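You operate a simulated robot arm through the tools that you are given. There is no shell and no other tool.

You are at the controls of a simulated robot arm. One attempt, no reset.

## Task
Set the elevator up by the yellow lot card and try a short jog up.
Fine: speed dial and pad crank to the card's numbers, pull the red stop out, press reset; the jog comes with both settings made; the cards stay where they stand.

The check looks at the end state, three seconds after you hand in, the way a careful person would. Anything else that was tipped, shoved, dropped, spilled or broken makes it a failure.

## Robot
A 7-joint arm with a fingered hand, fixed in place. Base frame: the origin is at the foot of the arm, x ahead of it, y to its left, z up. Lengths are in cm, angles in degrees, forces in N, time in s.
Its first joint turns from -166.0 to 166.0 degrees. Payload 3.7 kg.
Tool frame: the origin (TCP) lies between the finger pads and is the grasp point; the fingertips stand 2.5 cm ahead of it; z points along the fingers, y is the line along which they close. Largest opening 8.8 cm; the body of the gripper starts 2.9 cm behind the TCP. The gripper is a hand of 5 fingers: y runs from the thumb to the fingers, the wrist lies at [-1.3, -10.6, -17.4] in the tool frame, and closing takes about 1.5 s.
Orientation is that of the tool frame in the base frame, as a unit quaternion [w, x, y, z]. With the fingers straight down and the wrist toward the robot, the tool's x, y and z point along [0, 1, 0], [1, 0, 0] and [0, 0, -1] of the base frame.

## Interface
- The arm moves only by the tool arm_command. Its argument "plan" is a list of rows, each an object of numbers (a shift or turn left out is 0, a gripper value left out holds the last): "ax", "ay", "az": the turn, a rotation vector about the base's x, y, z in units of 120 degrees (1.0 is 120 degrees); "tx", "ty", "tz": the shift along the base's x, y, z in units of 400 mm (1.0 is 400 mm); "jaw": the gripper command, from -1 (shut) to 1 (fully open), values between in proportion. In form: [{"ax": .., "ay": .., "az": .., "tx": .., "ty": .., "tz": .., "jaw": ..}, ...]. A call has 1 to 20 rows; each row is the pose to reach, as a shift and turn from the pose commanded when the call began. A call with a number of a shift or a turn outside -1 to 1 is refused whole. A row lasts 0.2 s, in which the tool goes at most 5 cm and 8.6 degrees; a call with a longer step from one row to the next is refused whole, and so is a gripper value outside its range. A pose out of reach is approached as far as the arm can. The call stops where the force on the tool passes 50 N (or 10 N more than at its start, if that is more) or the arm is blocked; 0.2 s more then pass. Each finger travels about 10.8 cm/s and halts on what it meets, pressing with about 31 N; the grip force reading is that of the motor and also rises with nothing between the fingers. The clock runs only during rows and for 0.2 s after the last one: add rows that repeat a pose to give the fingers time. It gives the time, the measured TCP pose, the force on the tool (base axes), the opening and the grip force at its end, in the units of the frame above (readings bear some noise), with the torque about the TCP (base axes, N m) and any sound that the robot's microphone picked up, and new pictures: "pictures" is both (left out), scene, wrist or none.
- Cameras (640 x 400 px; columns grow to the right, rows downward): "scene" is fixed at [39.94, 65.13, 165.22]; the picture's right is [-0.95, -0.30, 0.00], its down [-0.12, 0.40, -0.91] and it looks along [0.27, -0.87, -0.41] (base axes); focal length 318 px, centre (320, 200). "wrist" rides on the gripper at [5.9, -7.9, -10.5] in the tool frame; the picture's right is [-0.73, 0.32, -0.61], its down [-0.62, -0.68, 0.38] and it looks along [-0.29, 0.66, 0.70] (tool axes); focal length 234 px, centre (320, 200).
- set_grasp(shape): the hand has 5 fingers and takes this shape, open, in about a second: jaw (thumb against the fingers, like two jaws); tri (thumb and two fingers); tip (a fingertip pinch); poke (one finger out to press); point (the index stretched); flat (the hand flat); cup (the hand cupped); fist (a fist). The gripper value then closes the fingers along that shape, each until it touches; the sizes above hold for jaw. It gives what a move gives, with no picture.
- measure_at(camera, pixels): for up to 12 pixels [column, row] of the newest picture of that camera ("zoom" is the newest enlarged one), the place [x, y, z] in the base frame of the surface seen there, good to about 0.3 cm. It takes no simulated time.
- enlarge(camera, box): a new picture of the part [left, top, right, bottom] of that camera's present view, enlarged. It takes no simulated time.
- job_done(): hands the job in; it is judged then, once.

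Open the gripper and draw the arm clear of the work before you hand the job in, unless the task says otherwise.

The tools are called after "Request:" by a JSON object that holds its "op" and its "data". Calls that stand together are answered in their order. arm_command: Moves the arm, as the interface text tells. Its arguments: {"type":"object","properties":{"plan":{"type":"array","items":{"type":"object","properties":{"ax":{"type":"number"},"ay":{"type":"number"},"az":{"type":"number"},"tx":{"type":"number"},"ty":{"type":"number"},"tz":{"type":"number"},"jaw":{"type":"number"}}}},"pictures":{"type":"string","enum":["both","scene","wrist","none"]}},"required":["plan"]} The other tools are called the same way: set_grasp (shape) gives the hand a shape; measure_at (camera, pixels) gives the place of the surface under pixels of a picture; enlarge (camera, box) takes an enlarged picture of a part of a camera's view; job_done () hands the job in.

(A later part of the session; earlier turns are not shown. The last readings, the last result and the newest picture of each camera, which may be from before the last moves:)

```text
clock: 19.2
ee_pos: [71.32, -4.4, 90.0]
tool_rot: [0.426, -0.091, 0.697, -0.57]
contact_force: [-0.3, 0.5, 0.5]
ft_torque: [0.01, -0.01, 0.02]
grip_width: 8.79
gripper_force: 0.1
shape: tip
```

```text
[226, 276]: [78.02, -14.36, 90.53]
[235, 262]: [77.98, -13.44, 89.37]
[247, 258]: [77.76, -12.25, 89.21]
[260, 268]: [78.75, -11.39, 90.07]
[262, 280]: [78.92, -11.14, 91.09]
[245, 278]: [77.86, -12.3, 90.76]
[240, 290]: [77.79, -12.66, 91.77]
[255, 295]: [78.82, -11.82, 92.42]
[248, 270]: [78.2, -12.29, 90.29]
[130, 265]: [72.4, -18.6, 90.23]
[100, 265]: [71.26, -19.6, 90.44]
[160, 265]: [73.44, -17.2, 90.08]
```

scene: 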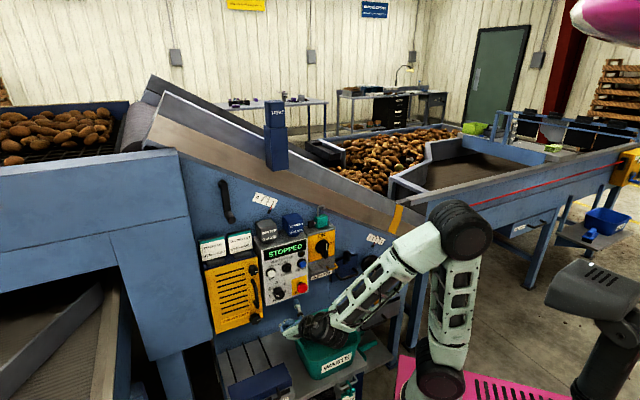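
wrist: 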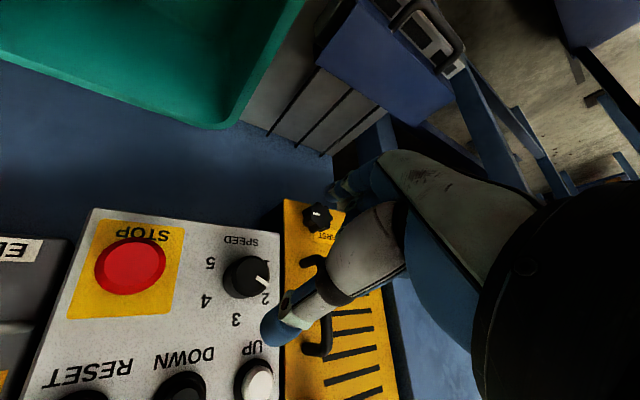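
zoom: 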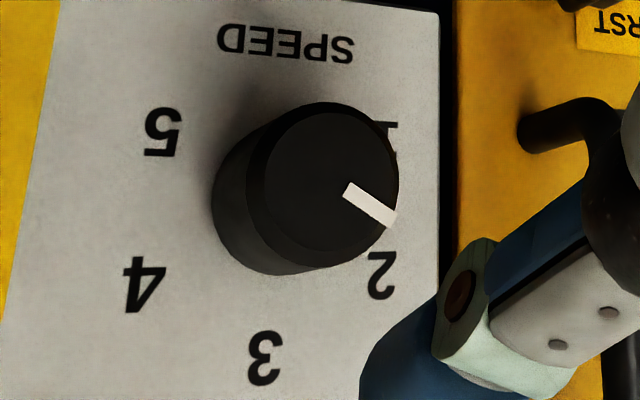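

The knob centre is at u≈-46.65, z≈90.75 (face about [78.2,-12.15]), the stop at about [72.4,-18.6,90.2]. In free space I test rolling back 30° so that I have 60° of counter-clockwise stroke.

Request:
{"op": "arm_command", "data": {"plan": [{"ax": 0.0354, "ay": -0.0354}, {"ax": 0.0707, "ay": -0.0707}, {"ax": 0.1061, "ay": -0.1061}, {"ax": 0.1414, "ay": -0.1414}, {"ax": 0.1768, "ay": -0.1768}, {"ax": 0.1768, "ay": -0.1768}, {"ax": 0.1768, "ay": -0.1768}, {"ax": 0.1768, "ay": -0.1768}], "pictures": "both"}}

```text
clock: 21.0
ee_pos: [72.75, -4.16, 90.6]
tool_rot: [0.555, 0.095, 0.7, -0.44]
contact_force: [0.3, -0.3, -0.2]
ft_torque: [0.0, 0.04, 0.02]
grip_width: 8.84
gripper_force: 0.0
shape: tip
out of reach, approached as far as the arm can: row 4, 5, 6, 7, 8
```

scene: 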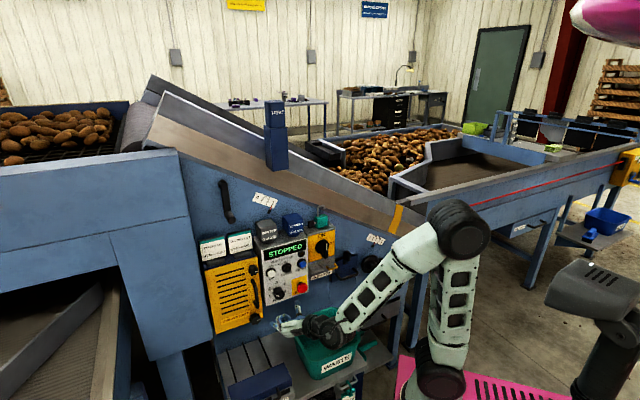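
wrist: 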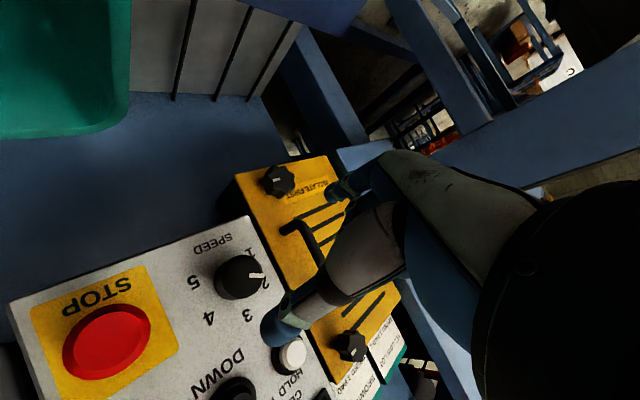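

Rolls below about 40° are out of reach here, so I test the other side, rolling up to 120° in free space.

Request:
{"op": "arm_command", "data": {"plan": [{"ax": -0.0442, "ay": 0.0442}, {"ax": -0.0884, "ay": 0.0884}, {"ax": -0.1326, "ay": 0.1326}, {"ax": -0.1768, "ay": 0.1768}, {"ax": -0.221, "ay": 0.221}, {"ax": -0.2652, "ay": 0.2652}, {"ax": -0.3094, "ay": 0.3094}, {"ax": -0.3536, "ay": 0.3536}, {"ax": -0.3978, "ay": 0.3978}, {"ax": -0.442, "ay": 0.442}, {"ax": -0.4862, "ay": 0.4862}, {"ax": -0.5303, "ay": 0.5303}, {"ax": -0.5303, "ay": 0.5303}, {"ax": -0.5303, "ay": 0.5303}], "pictures": "both"}}

```text
clock: 24.0
ee_pos: [72.75, -4.03, 90.54]
tool_rot: [-0.09, 0.432, -0.552, 0.708]
contact_force: [-0.9, 0.7, -0.1]
ft_torque: [-0.02, 0.02, 0.02]
grip_width: 8.8
gripper_force: 0.1
shape: tip
```

scene: 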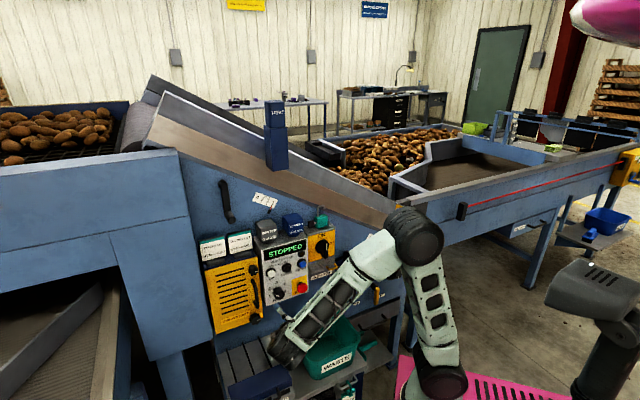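
wrist: 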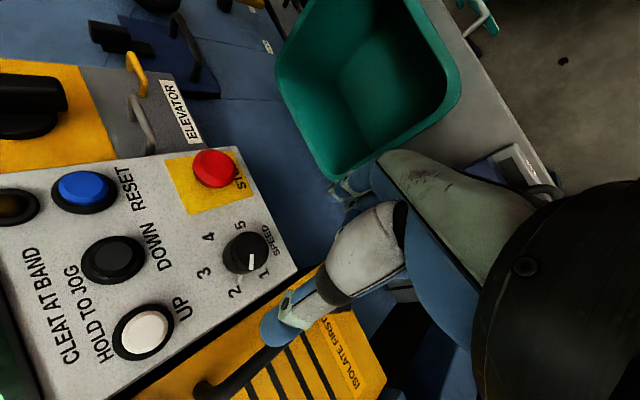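

Rolls from 60° to 120° are reachable, which is exactly the 60° stroke needed. I measure the protruding handle and knobs of the yellow cover to be sure the folded fingers clear them.

Request:
{"op": "measure_at", "data": {"camera": "scene", "pixels": [[254, 269], [255, 318], [256, 288], [256, 300], [257, 307], [253, 281], [250, 290], [262, 300], [268, 264], [300, 243], [290, 240]]}}

Request:
{"op": "measure_at", "data": {"camera": "wrist", "pixels": [[215, 388], [245, 372], [150, 330], [245, 250], [215, 168], [285, 330], [340, 190], [115, 258]]}}

Request:
{"op": "enlarge", "data": {"camera": "scene", "box": [240, 300, 340, 380]}}

```text
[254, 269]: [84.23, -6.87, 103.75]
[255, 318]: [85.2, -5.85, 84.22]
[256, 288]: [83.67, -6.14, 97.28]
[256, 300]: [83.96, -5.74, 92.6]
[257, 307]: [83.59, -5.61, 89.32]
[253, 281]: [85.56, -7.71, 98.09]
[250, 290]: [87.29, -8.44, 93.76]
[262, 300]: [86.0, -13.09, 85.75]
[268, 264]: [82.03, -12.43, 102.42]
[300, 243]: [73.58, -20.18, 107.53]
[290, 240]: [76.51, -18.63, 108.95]
```

```text
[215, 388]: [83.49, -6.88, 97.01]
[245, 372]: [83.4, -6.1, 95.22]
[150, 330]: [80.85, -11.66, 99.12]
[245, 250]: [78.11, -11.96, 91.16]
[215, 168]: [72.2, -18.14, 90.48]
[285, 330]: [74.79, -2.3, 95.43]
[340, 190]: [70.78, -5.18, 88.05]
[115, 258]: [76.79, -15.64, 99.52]
```

```text
5.00 times, centred on (290, 340) of scene
```

zoom: 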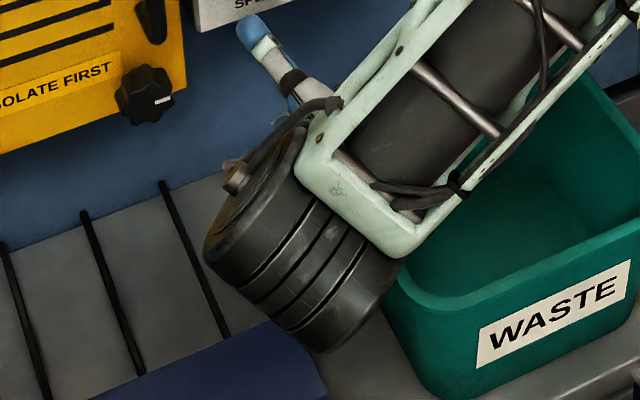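

Handle of the cover reaches out to w≈-63.4 at u≈-55. I roll back to 60° at the stand-off and look at where the folded fingers lie relative to it.

Request:
{"op": "arm_command", "data": {"plan": [{"ax": 0.0442, "ay": -0.0442}, {"ax": 0.0884, "ay": -0.0884}, {"ax": 0.1326, "ay": -0.1326}, {"ax": 0.1768, "ay": -0.1768}, {"ax": 0.221, "ay": -0.221}, {"ax": 0.2652, "ay": -0.2652}, {"ax": 0.3094, "ay": -0.3094}, {"ax": 0.3536, "ay": -0.3536}, {"ax": 0.3536, "ay": -0.3536}, {"ax": 0.3536, "ay": -0.3536}], "pictures": "both"}}

Request:
{"op": "enlarge", "data": {"camera": "scene", "box": [260, 290, 320, 350]}}

```text
clock: 26.2
ee_pos: [72.61, -4.1, 90.63]
tool_rot: [0.426, -0.091, 0.697, -0.57]
contact_force: [0.3, -0.7, -0.8]
ft_torque: [-0.02, -0.01, 0.0]
grip_width: 8.8
gripper_force: 0.0
shape: tip
```

scene: 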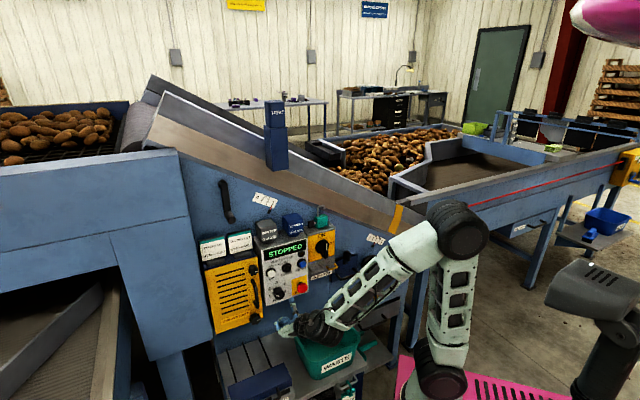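
wrist: 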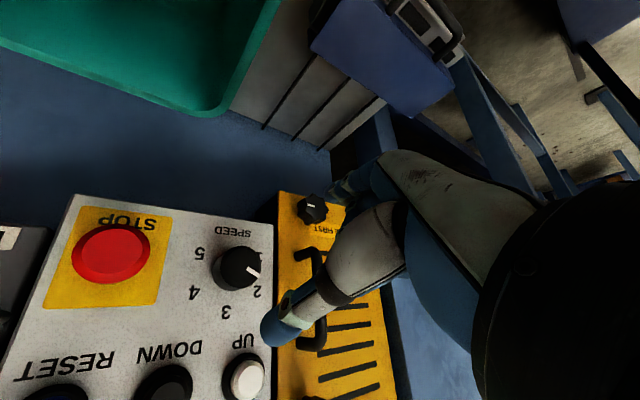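

```text
6.67 times, centred on (290, 320) of scene
```

zoom: 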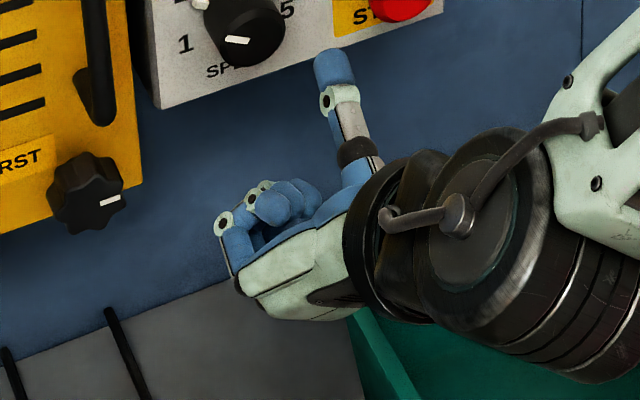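

I measure the visible folded fingers and thumb in this zoom.

Request:
{"op": "measure_at", "data": {"camera": "zoom", "pixels": [[225, 222], [265, 188], [295, 190], [270, 208], [310, 195], [235, 245], [335, 60], [328, 98], [250, 195], [220, 250], [300, 205]]}}

```text
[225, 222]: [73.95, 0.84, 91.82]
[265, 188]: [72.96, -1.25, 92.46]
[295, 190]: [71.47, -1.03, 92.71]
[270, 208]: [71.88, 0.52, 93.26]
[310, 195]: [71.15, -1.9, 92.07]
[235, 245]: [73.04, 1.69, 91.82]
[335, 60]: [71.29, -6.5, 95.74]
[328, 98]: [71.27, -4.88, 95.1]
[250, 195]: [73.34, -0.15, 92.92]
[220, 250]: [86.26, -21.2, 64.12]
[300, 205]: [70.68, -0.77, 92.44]
```

The folded fingers stay 1.8 cm behind the TCP and within 4.5 cm, so they clear the cover handle. I align the TCP with the knob axis and advance to w=-60, open hand.

Request:
{"op": "arm_command", "data": {"plan": [{"tx": -0.0318, "ty": -0.0318, "tz": 0.003}, {"tx": -0.0318, "ty": -0.0318, "tz": 0.003}, {"tx": 0.0022, "ty": -0.0657, "tz": 0.003}, {"tx": 0.0362, "ty": -0.0996, "tz": 0.003}, {"tx": 0.0703, "ty": -0.1335, "tz": 0.003}, {"tx": 0.0703, "ty": -0.1335, "tz": 0.003}], "pictures": "both"}}

Request:
{"op": "enlarge", "data": {"camera": "scene", "box": [255, 270, 325, 330]}}

Request:
{"op": "enlarge", "data": {"camera": "wrist", "box": [170, 160, 410, 360]}}

```text
clock: 27.6
ee_pos: [75.41, -9.37, 90.53]
tool_rot: [0.426, -0.092, 0.696, -0.57]
contact_force: [0.3, -0.4, 0.2]
ft_torque: [-0.01, -0.01, 0.01]
grip_width: 8.82
gripper_force: 0.1
shape: tip
```

scene: 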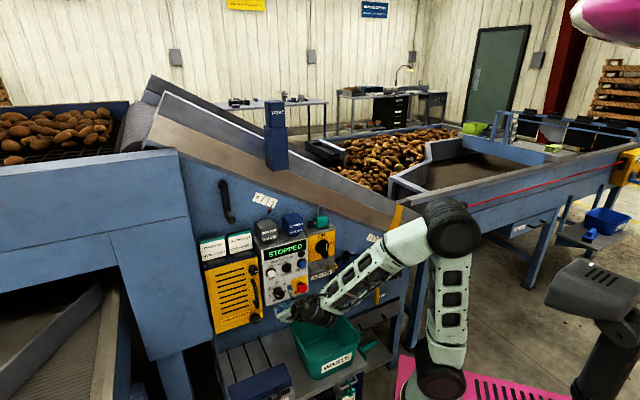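
wrist: 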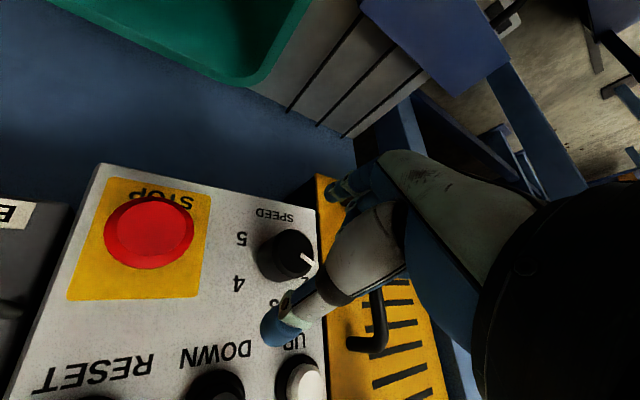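

```text
6.67 times, centred on (290, 300) of scene
```

zoom: 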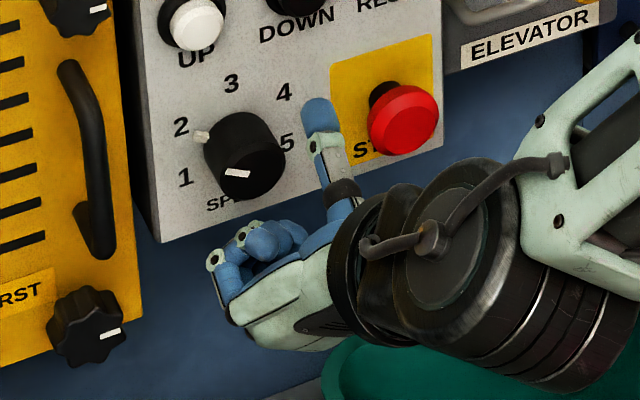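

```text
2.00 times, centred on (290, 260) of wrist
```

zoom: 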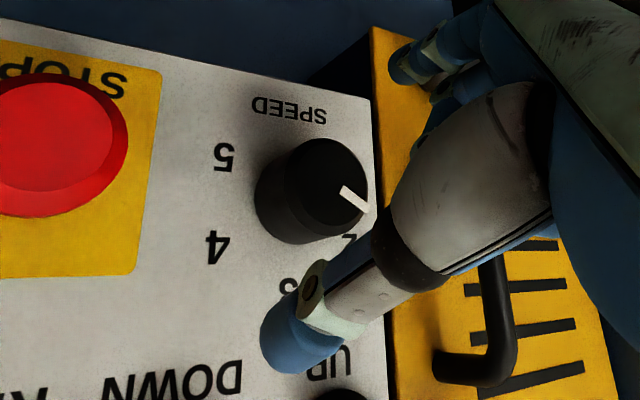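

TCP is on the knob axis (u=-46.7) at w=-59.95. I advance 3 cm so the fingertips straddle the knob, then look before closing.

Request:
{"op": "arm_command", "data": {"plan": [{"tx": 0.0269, "ty": -0.0269, "tz": 0.0025}, {"tx": 0.0538, "ty": -0.0538, "tz": 0.005}, {"tx": 0.0538, "ty": -0.0538, "tz": 0.005}], "pictures": "both"}}

Request:
{"op": "enlarge", "data": {"camera": "scene", "box": [255, 270, 325, 330]}}

Request:
{"op": "enlarge", "data": {"camera": "wrist", "box": [170, 160, 410, 360]}}

```text
clock: 28.4
ee_pos: [77.62, -11.54, 90.93]
tool_rot: [0.426, -0.09, 0.697, -0.57]
contact_force: [0.9, -0.5, 0.3]
ft_torque: [0.03, -0.01, -0.02]
grip_width: 8.8
gripper_force: 0.0
shape: tip
```

scene: 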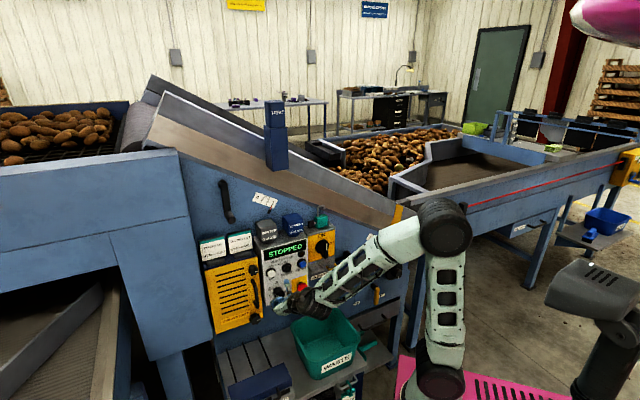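
wrist: 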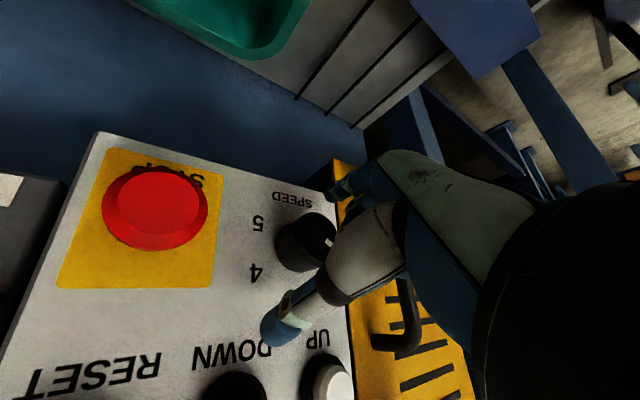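

```text
6.67 times, centred on (290, 300) of scene
```

zoom: 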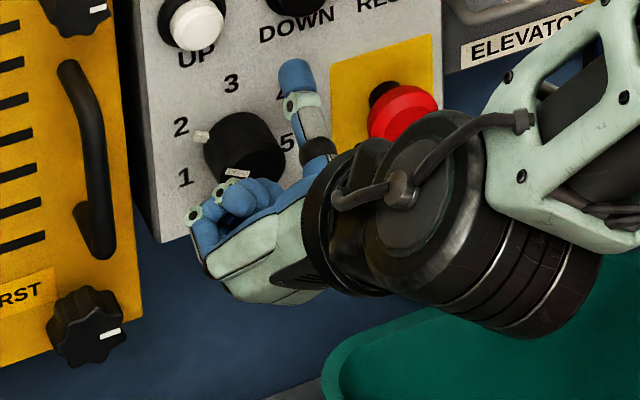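

```text
2.00 times, centred on (290, 260) of wrist
```

zoom: 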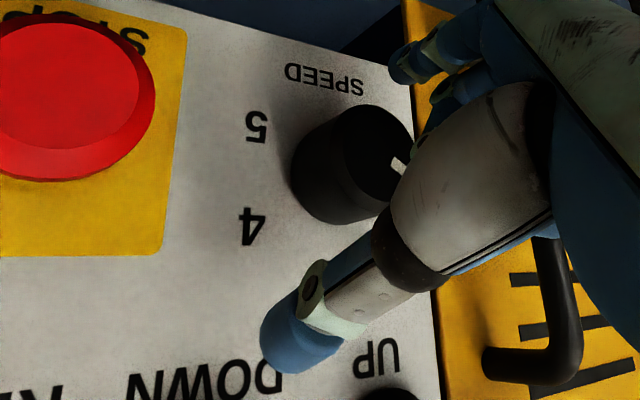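

The knob is between index and thumb (wrist zoom (350,165)). I close the pinch on it without moving.

Request:
{"op": "arm_command", "data": {"plan": [{"jaw": 0.2}, {"jaw": -0.2}, {"jaw": -0.6}, {"jaw": -1}, {"jaw": -1}, {"jaw": -1}], "pictures": "both"}}

Request:
{"op": "enlarge", "data": {"camera": "scene", "box": [255, 270, 325, 330]}}

Request:
{"op": "enlarge", "data": {"camera": "wrist", "box": [170, 160, 410, 360]}}

```text
clock: 29.8
ee_pos: [77.57, -11.59, 90.88]
tool_rot: [0.426, -0.092, 0.696, -0.57]
contact_force: [-0.2, -2.1, 0.0]
ft_torque: [0.0, 0.0, -0.01]
grip_width: 3.05
gripper_force: 30.6
shape: tip
```

scene: 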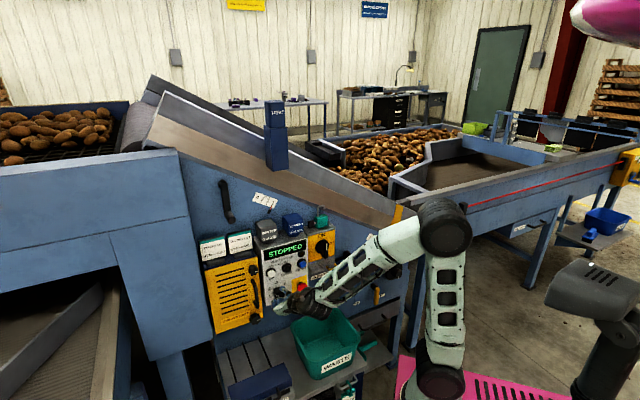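
wrist: 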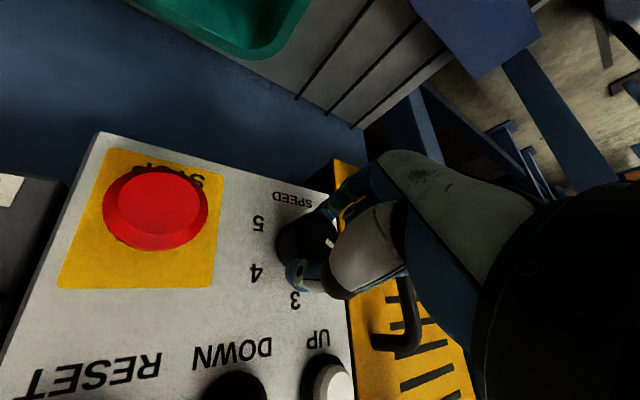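

```text
6.67 times, centred on (290, 300) of scene
```

zoom: 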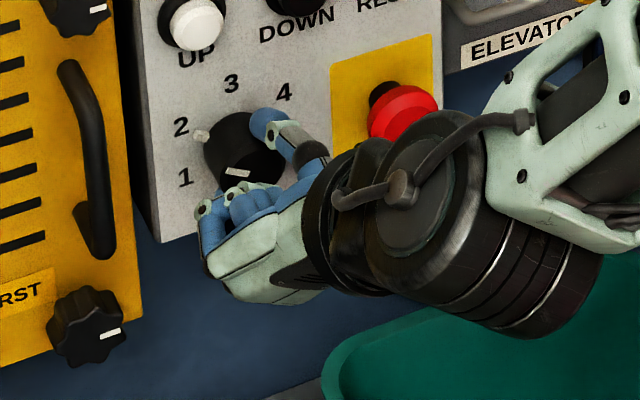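

```text
2.00 times, centred on (290, 260) of wrist
```

zoom: 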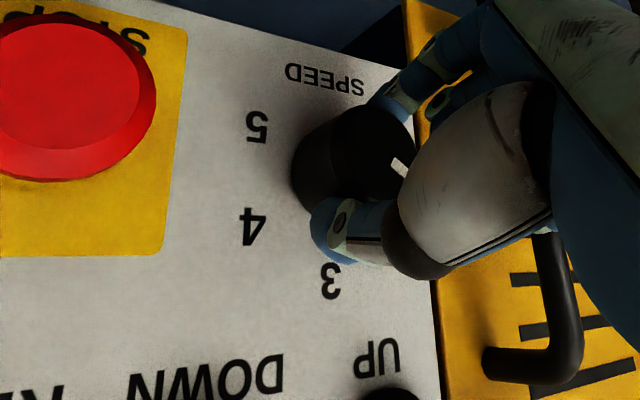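

Firm pinch on the knob (3.05 cm, 30.6 N). I turn 30° counter-clockwise first and check the peg.

Request:
{"op": "arm_command", "data": {"plan": [{"ax": -0.0295, "ay": 0.0295, "jaw": -1}, {"ax": -0.0589, "ay": 0.0589, "jaw": -1}, {"ax": -0.0884, "ay": 0.0884, "jaw": -1}, {"ax": -0.1179, "ay": 0.1179, "jaw": -1}, {"ax": -0.1473, "ay": 0.1473, "jaw": -1}, {"ax": -0.1768, "ay": 0.1768, "jaw": -1}, {"ax": -0.1768, "ay": 0.1768, "jaw": -1}], "pictures": "both"}}

Request:
{"op": "enlarge", "data": {"camera": "scene", "box": [255, 270, 325, 330]}}

Request:
{"op": "enlarge", "data": {"camera": "wrist", "box": [170, 160, 410, 360]}}

```text
clock: 31.4
ee_pos: [77.54, -11.54, 90.87]
tool_rot: [-0.267, 0.27, -0.646, 0.663]
contact_force: [8.2, -1.8, 8.2]
ft_torque: [-0.08, -0.13, 0.1]
grip_width: 2.98
gripper_force: 30.9
shape: tip
```

scene: 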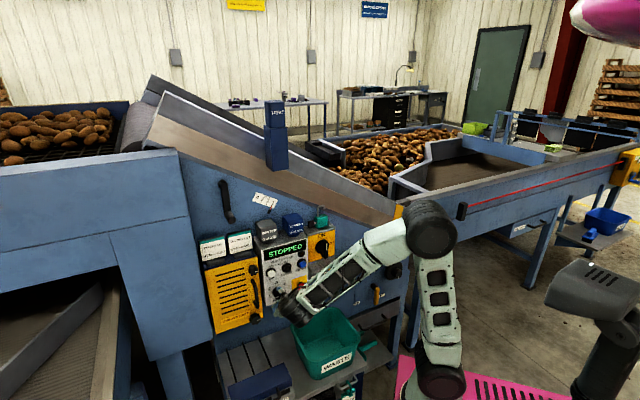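
wrist: 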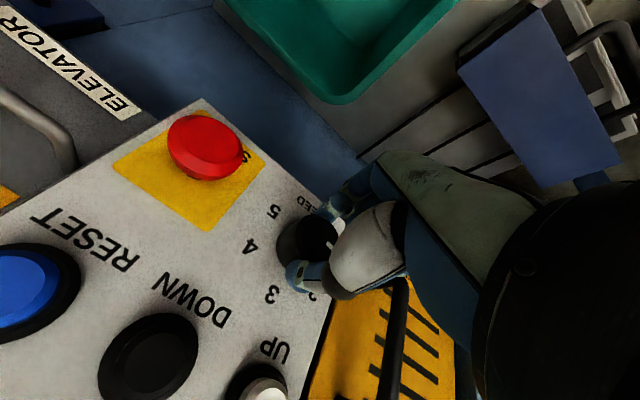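

```text
6.67 times, centred on (290, 300) of scene
```

zoom: 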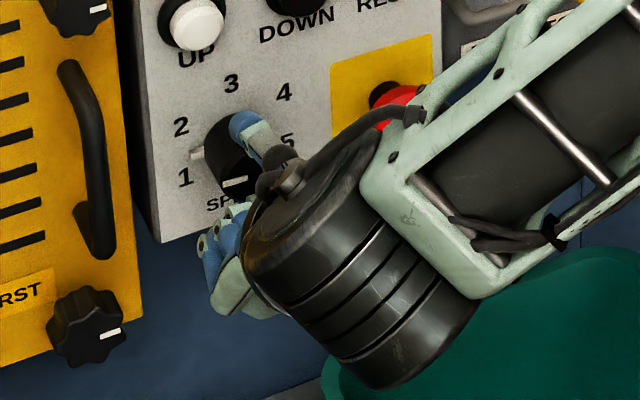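

```text
2.00 times, centred on (290, 260) of wrist
```

zoom: 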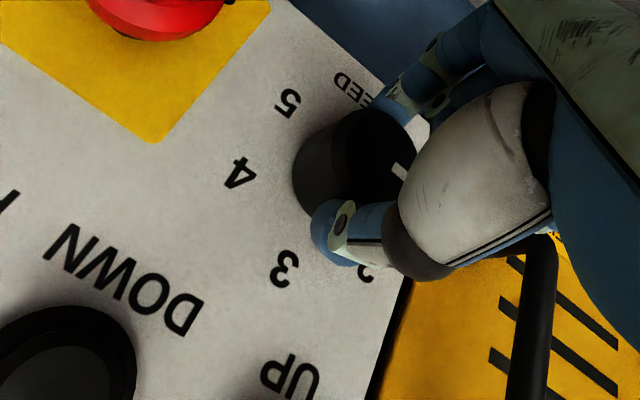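

The peg followed, now midway between 2 and 1 (zoom (197,152)). I turn the remaining 30°.

Request:
{"op": "arm_command", "data": {"plan": [{"ax": -0.0295, "ay": 0.0295, "jaw": -1}, {"ax": -0.0589, "ay": 0.0589, "jaw": -1}, {"ax": -0.0884, "ay": 0.0884, "jaw": -1}, {"ax": -0.1179, "ay": 0.1179, "jaw": -1}, {"ax": -0.1473, "ay": 0.1473, "jaw": -1}, {"ax": -0.1768, "ay": 0.1768, "jaw": -1}, {"ax": -0.1768, "ay": 0.1768, "jaw": -1}], "pictures": "both"}}

Request:
{"op": "enlarge", "data": {"camera": "scene", "box": [255, 270, 325, 330]}}

Request:
{"op": "enlarge", "data": {"camera": "wrist", "box": [170, 160, 410, 360]}}

```text
clock: 33.0
ee_pos: [77.59, -11.42, 90.91]
tool_rot: [-0.09, 0.432, -0.552, 0.708]
contact_force: [13.3, 2.3, 4.3]
ft_torque: [-0.04, -0.12, 0.23]
grip_width: 2.97
gripper_force: 30.8
shape: tip
```

scene: 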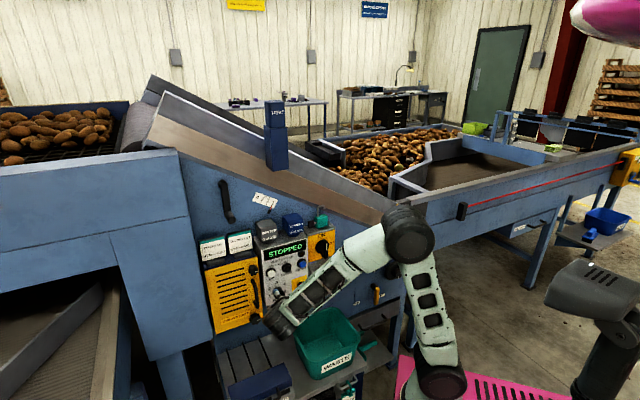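
wrist: 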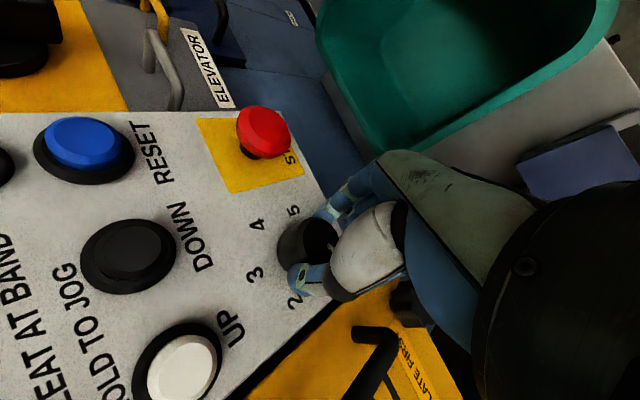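

```text
6.67 times, centred on (290, 300) of scene
```

zoom: 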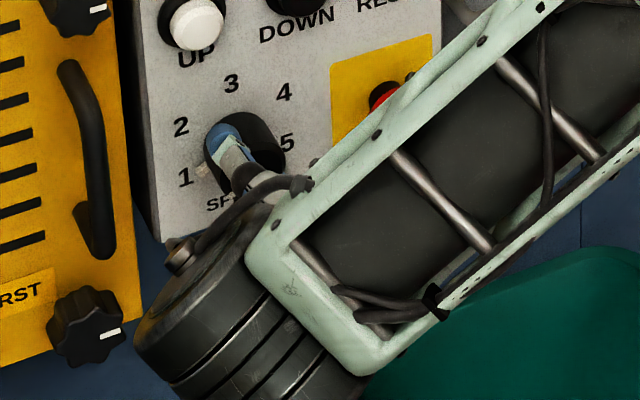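

```text
2.00 times, centred on (290, 260) of wrist
```

zoom: 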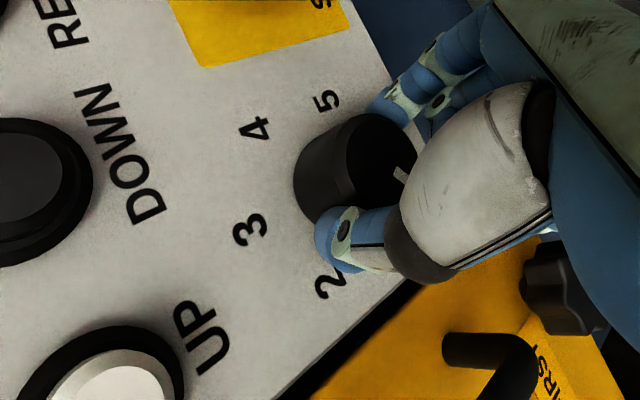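

The peg now sits at 1 (zoom (200,172)). I open the pinch and check where the dial stays.

Request:
{"op": "arm_command", "data": {"plan": [{"jaw": -0.5}, {"jaw": 0}, {"jaw": 0.4}, {"jaw": 0.6}, {"jaw": 0.6}], "pictures": "both"}}

Request:
{"op": "enlarge", "data": {"camera": "scene", "box": [265, 270, 305, 310]}}

Request:
{"op": "enlarge", "data": {"camera": "wrist", "box": [170, 160, 410, 360]}}

```text
clock: 34.2
ee_pos: [77.46, -11.44, 90.86]
tool_rot: [-0.091, 0.432, -0.552, 0.708]
contact_force: [0.2, 0.0, 0.1]
ft_torque: [-0.03, 0.0, -0.01]
grip_width: 7.01
gripper_force: 0.0
shape: tip
```

scene: 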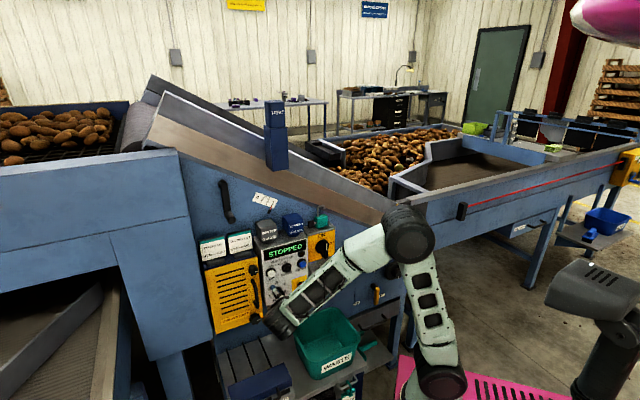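
wrist: 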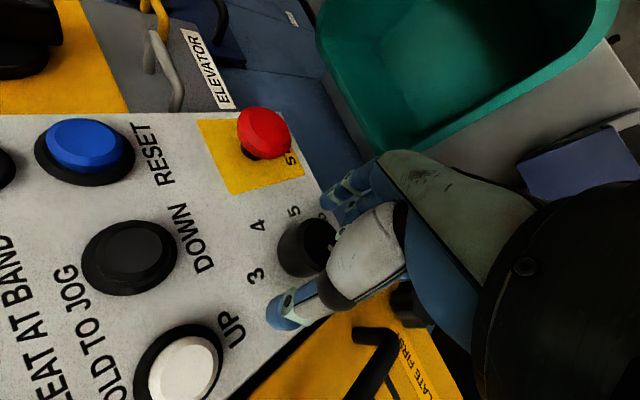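

```text
10.00 times, centred on (285, 290) of scene
```

zoom: 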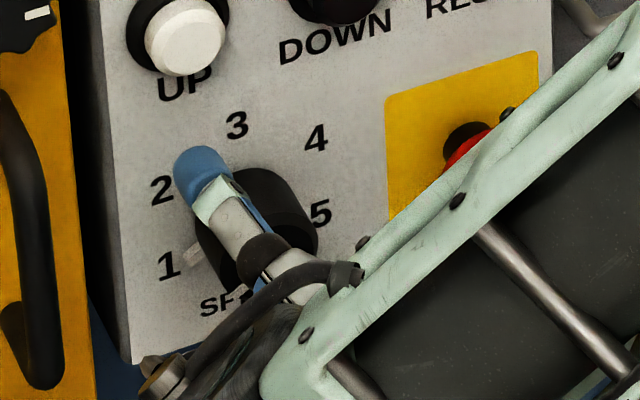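

```text
2.00 times, centred on (290, 260) of wrist
```

zoom: 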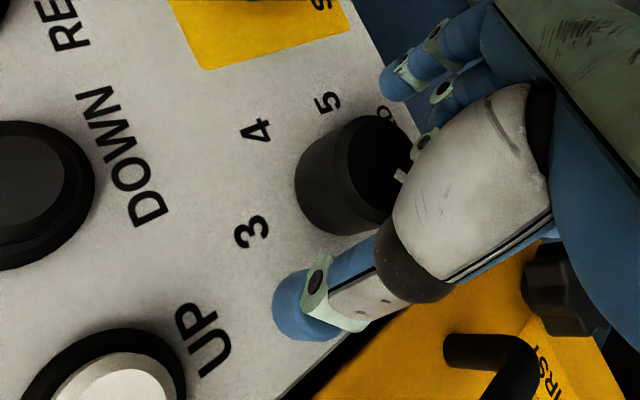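

The hand is free (7 cm open). I back straight out 10 cm along the panel normal to see the dial.

Request:
{"op": "arm_command", "data": {"plan": [{"tx": -0.0354, "ty": 0.0354, "jaw": 0.6}, {"tx": -0.0708, "ty": 0.0708, "jaw": 0.6}, {"tx": -0.1062, "ty": 0.1062, "jaw": 0.6}, {"tx": -0.1416, "ty": 0.1416, "jaw": 0.6}, {"tx": -0.177, "ty": 0.177, "jaw": 0.6}, {"tx": -0.177, "ty": 0.177, "jaw": 0.6}], "pictures": "both"}}

Request:
{"op": "enlarge", "data": {"camera": "scene", "box": [265, 270, 305, 310]}}

Request:
{"op": "enlarge", "data": {"camera": "wrist", "box": [170, 190, 310, 310]}}

```text
clock: 35.6
ee_pos: [70.43, -4.43, 90.82]
tool_rot: [-0.091, 0.432, -0.552, 0.708]
contact_force: [-0.5, -0.6, 0.0]
ft_torque: [0.03, 0.01, 0.01]
grip_width: 6.98
gripper_force: 0.1
shape: tip
```

scene: 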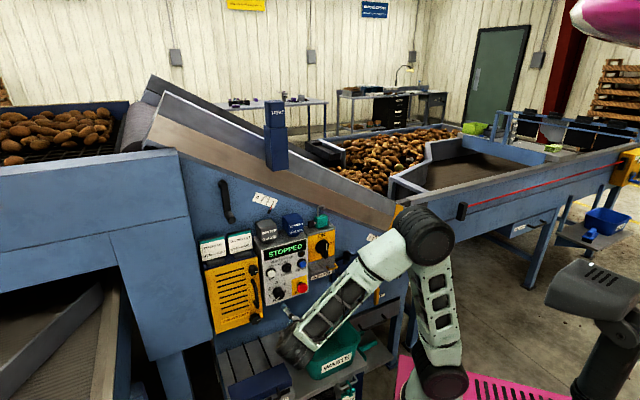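
wrist: 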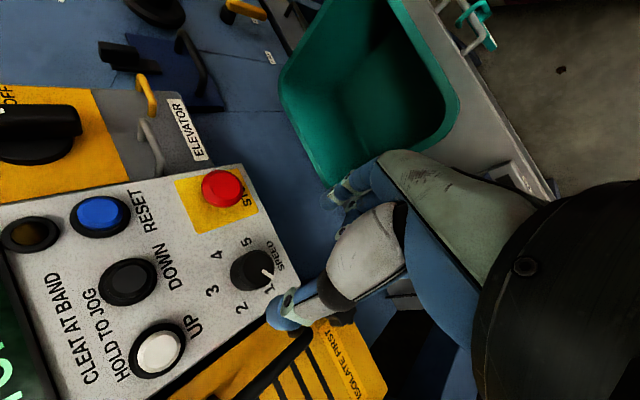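

```text
10.00 times, centred on (285, 290) of scene
```

zoom: 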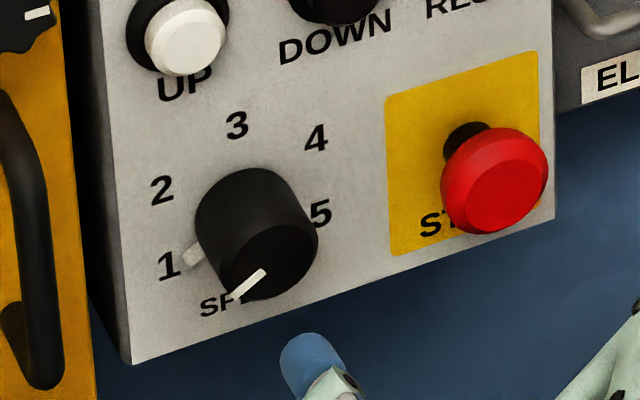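

```text
3.33 times, centred on (240, 250) of wrist
```

zoom: 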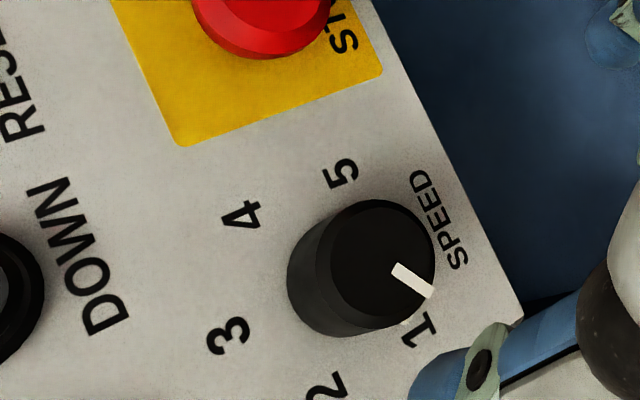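

The peg and the white line now point at 1. I double-check the peg position numerically.

Request:
{"op": "measure_at", "data": {"camera": "zoom", "pixels": [[430, 272], [395, 268], [405, 320], [380, 265], [418, 328]]}}

Request:
{"op": "enlarge", "data": {"camera": "scene", "box": [272, 282, 296, 302]}}

Request:
{"op": "measure_at", "data": {"camera": "zoom", "pixels": [[160, 215], [150, 222], [172, 210], [120, 235], [105, 105]]}}

```text
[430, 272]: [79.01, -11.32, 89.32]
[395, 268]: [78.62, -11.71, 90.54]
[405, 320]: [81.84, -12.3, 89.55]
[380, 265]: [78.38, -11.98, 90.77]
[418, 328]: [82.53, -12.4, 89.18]
```

```text
16.00 times, centred on (284, 292) of scene
```

zoom: 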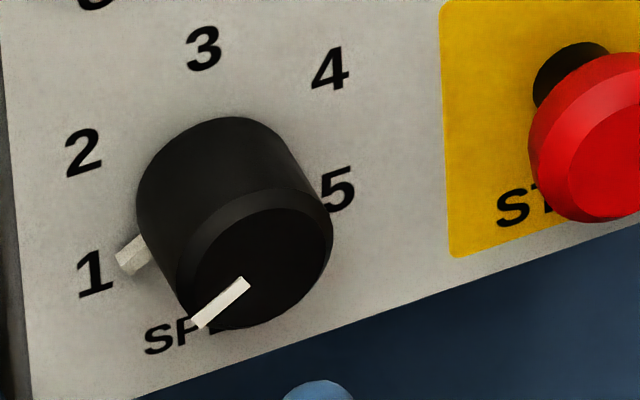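

```text
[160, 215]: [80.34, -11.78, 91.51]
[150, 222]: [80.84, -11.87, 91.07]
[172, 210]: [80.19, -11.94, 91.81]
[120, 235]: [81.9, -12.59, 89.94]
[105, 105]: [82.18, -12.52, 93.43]
```

Speed is set to 1. Next the pad crank (handle end at about u=-59.5, z=122, hub z≈131): I move up and left at a safe distance to a stand-off in front of the handle, rolling back to 60°.

Request:
{"op": "arm_command", "data": {"plan": [{"ax": 0.0295, "ay": -0.0295, "tx": 0.0234, "ty": 0.0144, "tz": 0.065, "jaw": 0.6}, {"ax": 0.0589, "ay": -0.0589, "tx": 0.0469, "ty": 0.0288, "tz": 0.13, "jaw": 0.6}, {"ax": 0.0884, "ay": -0.0884, "tx": 0.0703, "ty": 0.0431, "tz": 0.195, "jaw": 0.6}, {"ax": 0.1179, "ay": -0.1179, "tx": 0.0938, "ty": 0.0575, "tz": 0.26, "jaw": 0.6}, {"ax": 0.1473, "ay": -0.1473, "tx": 0.1172, "ty": 0.0719, "tz": 0.325, "jaw": 0.6}, {"ax": 0.1768, "ay": -0.1768, "tx": 0.1406, "ty": 0.0863, "tz": 0.39, "jaw": 0.6}, {"ax": 0.2063, "ay": -0.2063, "tx": 0.1641, "ty": 0.1006, "tz": 0.455, "jaw": 0.6}, {"ax": 0.2357, "ay": -0.2357, "tx": 0.1875, "ty": 0.115, "tz": 0.52, "jaw": 0.6}, {"ax": 0.2652, "ay": -0.2652, "tx": 0.2109, "ty": 0.1294, "tz": 0.585, "jaw": 0.6}, {"ax": 0.2947, "ay": -0.2947, "tx": 0.2344, "ty": 0.1438, "tz": 0.65, "jaw": 0.6}, {"ax": 0.3241, "ay": -0.3241, "tx": 0.2578, "ty": 0.1581, "tz": 0.715, "jaw": 0.6}, {"ax": 0.3536, "ay": -0.3536, "tx": 0.2813, "ty": 0.1725, "tz": 0.78, "jaw": 0.6}, {"ax": 0.3536, "ay": -0.3536, "tx": 0.2813, "ty": 0.1725, "tz": 0.78, "jaw": 0.6}], "pictures": "both"}}

Request:
{"op": "enlarge", "data": {"camera": "scene", "box": [200, 160, 320, 260]}}

Request:
{"op": "enlarge", "data": {"camera": "wrist", "box": [150, 150, 410, 360]}}

```text
clock: 38.4
ee_pos: [81.68, 2.52, 122.05]
tool_rot: [0.426, -0.09, 0.697, -0.57]
contact_force: [-0.7, -0.5, -0.4]
ft_torque: [0.03, 0.03, 0.0]
grip_width: 7.01
gripper_force: 0.0
shape: tip
```

scene: 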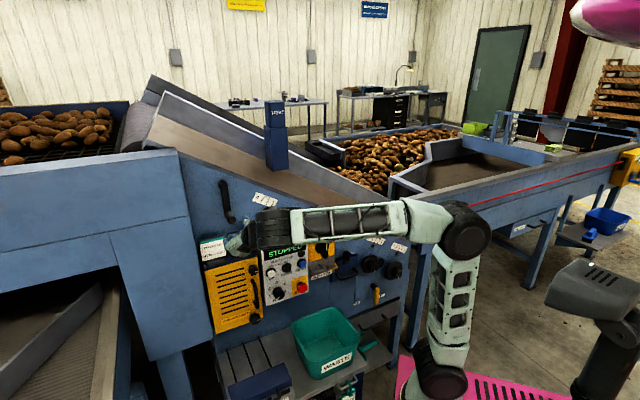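
wrist: 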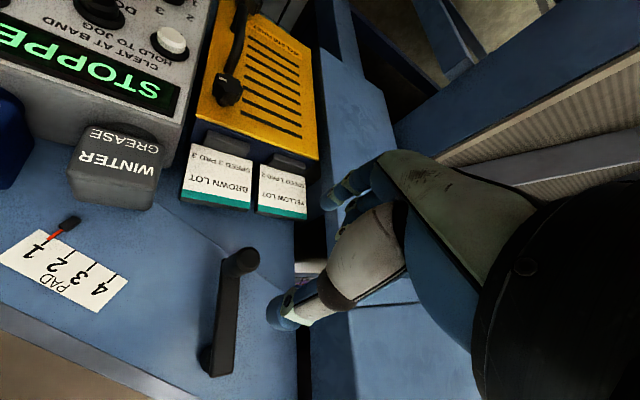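

```text
4.00 times, centred on (260, 210) of scene
```

zoom: 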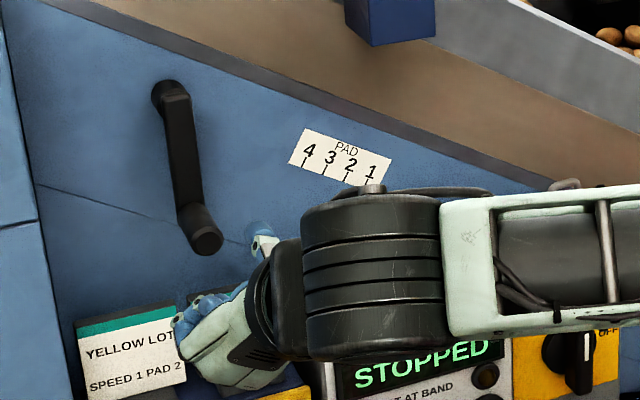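

```text
1.90 times, centred on (280, 255) of wrist
```

zoom: 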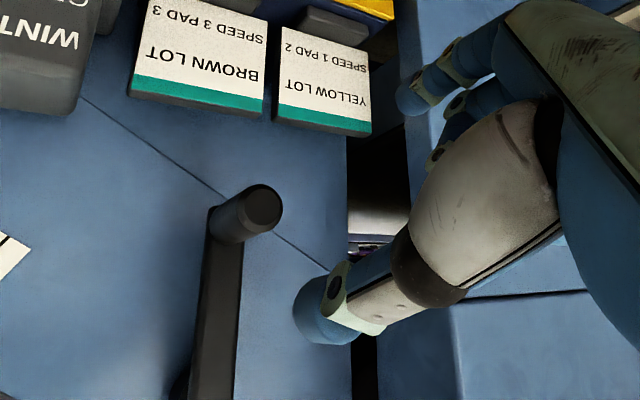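

The wrist view shows the crank, scale and cards. I measure handle, crank arm, hub and card tops in this zoom.

Request:
{"op": "measure_at", "data": {"camera": "zoom", "pixels": [[262, 207], [246, 207], [280, 207], [262, 189], [265, 228], [228, 230], [222, 260], [205, 380], [225, 380], [320, 130], [200, 110], [349, 250]]}}

Request:
{"op": "measure_at", "data": {"camera": "wrist", "pixels": [[213, 368], [222, 350], [230, 320], [240, 258], [75, 220], [55, 237], [100, 290], [310, 300], [360, 340], [285, 315], [230, 203], [285, 213]]}}

```text
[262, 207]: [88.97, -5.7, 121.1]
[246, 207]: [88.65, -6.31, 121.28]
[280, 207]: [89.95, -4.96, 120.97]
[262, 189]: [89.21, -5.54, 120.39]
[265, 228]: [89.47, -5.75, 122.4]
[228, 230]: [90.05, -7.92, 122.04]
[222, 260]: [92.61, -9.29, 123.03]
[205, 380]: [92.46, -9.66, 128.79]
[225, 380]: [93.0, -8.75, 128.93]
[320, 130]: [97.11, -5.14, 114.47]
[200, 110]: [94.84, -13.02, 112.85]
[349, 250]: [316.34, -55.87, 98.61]
```

```text
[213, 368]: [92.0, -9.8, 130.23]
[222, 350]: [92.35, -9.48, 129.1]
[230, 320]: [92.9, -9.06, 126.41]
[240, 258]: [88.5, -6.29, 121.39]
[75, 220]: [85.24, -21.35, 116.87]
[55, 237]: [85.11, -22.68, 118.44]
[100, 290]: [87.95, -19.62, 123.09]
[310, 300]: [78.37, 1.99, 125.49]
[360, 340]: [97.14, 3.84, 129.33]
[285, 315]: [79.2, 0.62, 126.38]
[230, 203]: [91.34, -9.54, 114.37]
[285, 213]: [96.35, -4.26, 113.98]
```

Handle centre is u≈-59.2, z≈121.4, end at w≈-67, diameter about 2 cm; cards' tops are at z≈114.4, safely below. I line up and advance until the fingertips are at the handle's end, pinch opened 5.3 cm.

Request:
{"op": "arm_command", "data": {"plan": [{"tx": -0.006, "ty": -0.006, "tz": -0.0163, "jaw": 0.2}, {"tx": 0.044, "ty": -0.056, "tz": -0.0163, "jaw": 0.2}, {"tx": 0.094, "ty": -0.106, "tz": -0.0163, "jaw": 0.2}, {"tx": 0.144, "ty": -0.156, "tz": -0.0163, "jaw": 0.2}, {"tx": 0.144, "ty": -0.156, "tz": -0.0163, "jaw": 0.2}], "pictures": "both"}}

Request:
{"op": "enlarge", "data": {"camera": "scene", "box": [200, 160, 280, 240]}}

Request:
{"op": "enlarge", "data": {"camera": "wrist", "box": [150, 150, 410, 360]}}

```text
clock: 39.6
ee_pos: [87.6, -3.77, 121.44]
tool_rot: [0.425, -0.091, 0.697, -0.57]
contact_force: [-0.4, 0.0, -0.4]
ft_torque: [0.01, -0.02, -0.01]
grip_width: 5.3
gripper_force: 0.1
shape: tip
```

scene: 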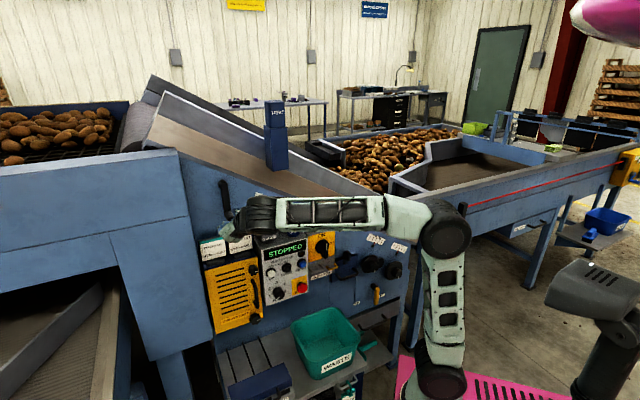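
wrist: 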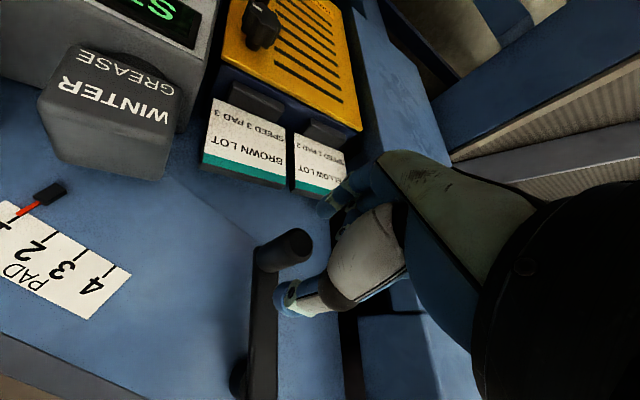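

```text
5.00 times, centred on (240, 200) of scene
```

zoom: 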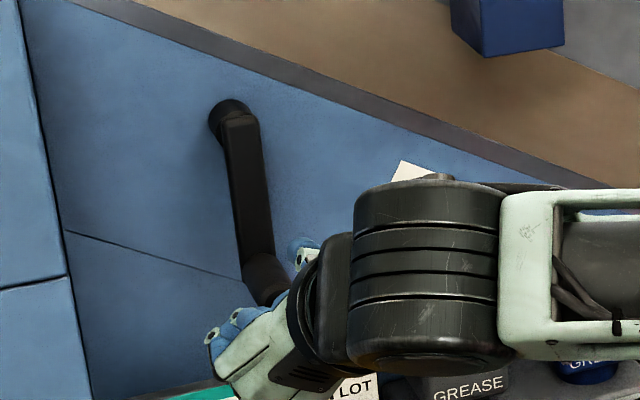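

```text
1.90 times, centred on (280, 255) of wrist
```

zoom: 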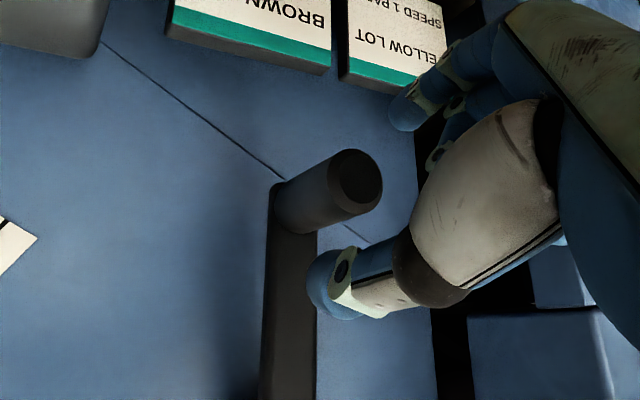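

The handle end lies between index (410,105) and thumb (330,280) in the wrist zoom. I advance 3 cm more and close on it.

Request:
{"op": "arm_command", "data": {"plan": [{"tx": 0.0265, "ty": -0.0265, "jaw": 0.2}, {"tx": 0.053, "ty": -0.053, "jaw": 0.2}, {"tx": 0.053, "ty": -0.053, "jaw": 0.2}, {"tx": 0.053, "ty": -0.053, "jaw": -0.3}, {"tx": 0.053, "ty": -0.053, "jaw": -1}, {"tx": 0.053, "ty": -0.053, "jaw": -1}, {"tx": 0.053, "ty": -0.053, "jaw": -1}], "pictures": "both"}}

Request:
{"op": "enlarge", "data": {"camera": "scene", "box": [200, 160, 280, 240]}}

Request:
{"op": "enlarge", "data": {"camera": "wrist", "box": [150, 150, 410, 360]}}

```text
clock: 41.2
ee_pos: [89.67, -5.87, 121.41]
tool_rot: [0.425, -0.091, 0.696, -0.571]
contact_force: [1.7, 3.6, 4.9]
ft_torque: [-0.04, -0.12, 0.07]
grip_width: 1.77
gripper_force: 31.0
shape: tip
```

scene: 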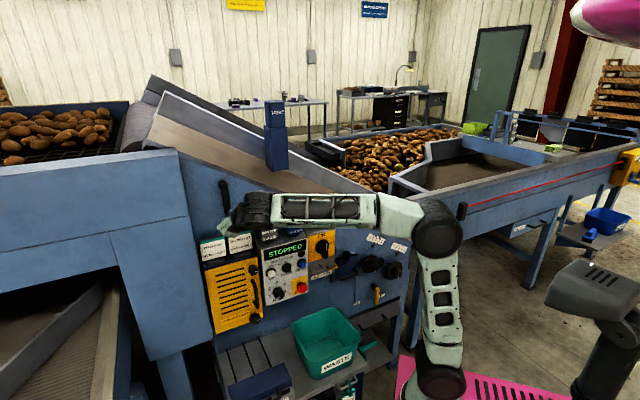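
wrist: 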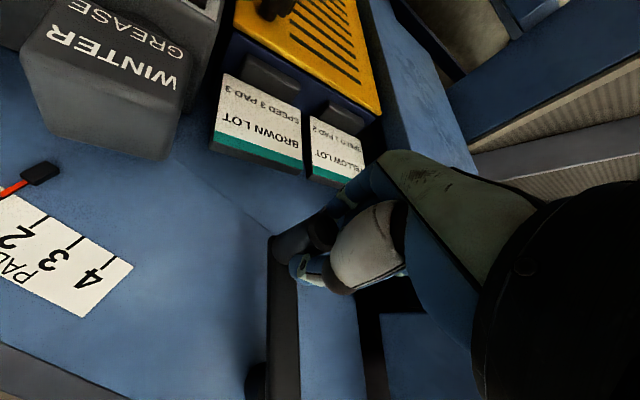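

```text
5.00 times, centred on (240, 200) of scene
```

zoom: 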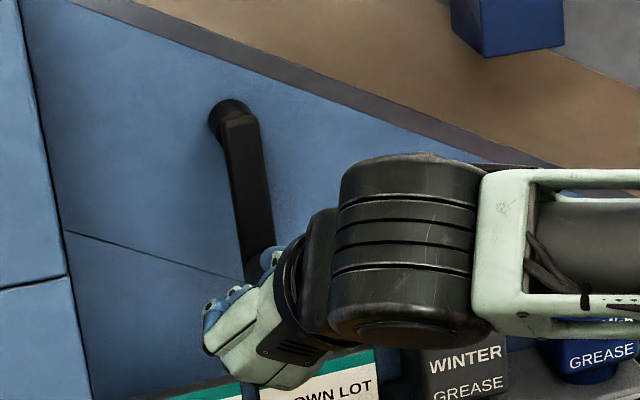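

```text
1.90 times, centred on (280, 255) of wrist
```

zoom: 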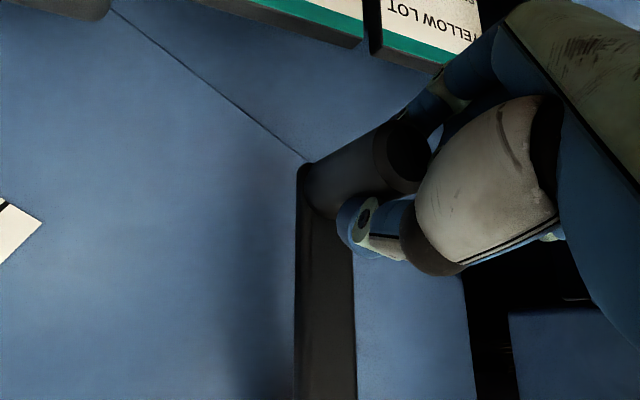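

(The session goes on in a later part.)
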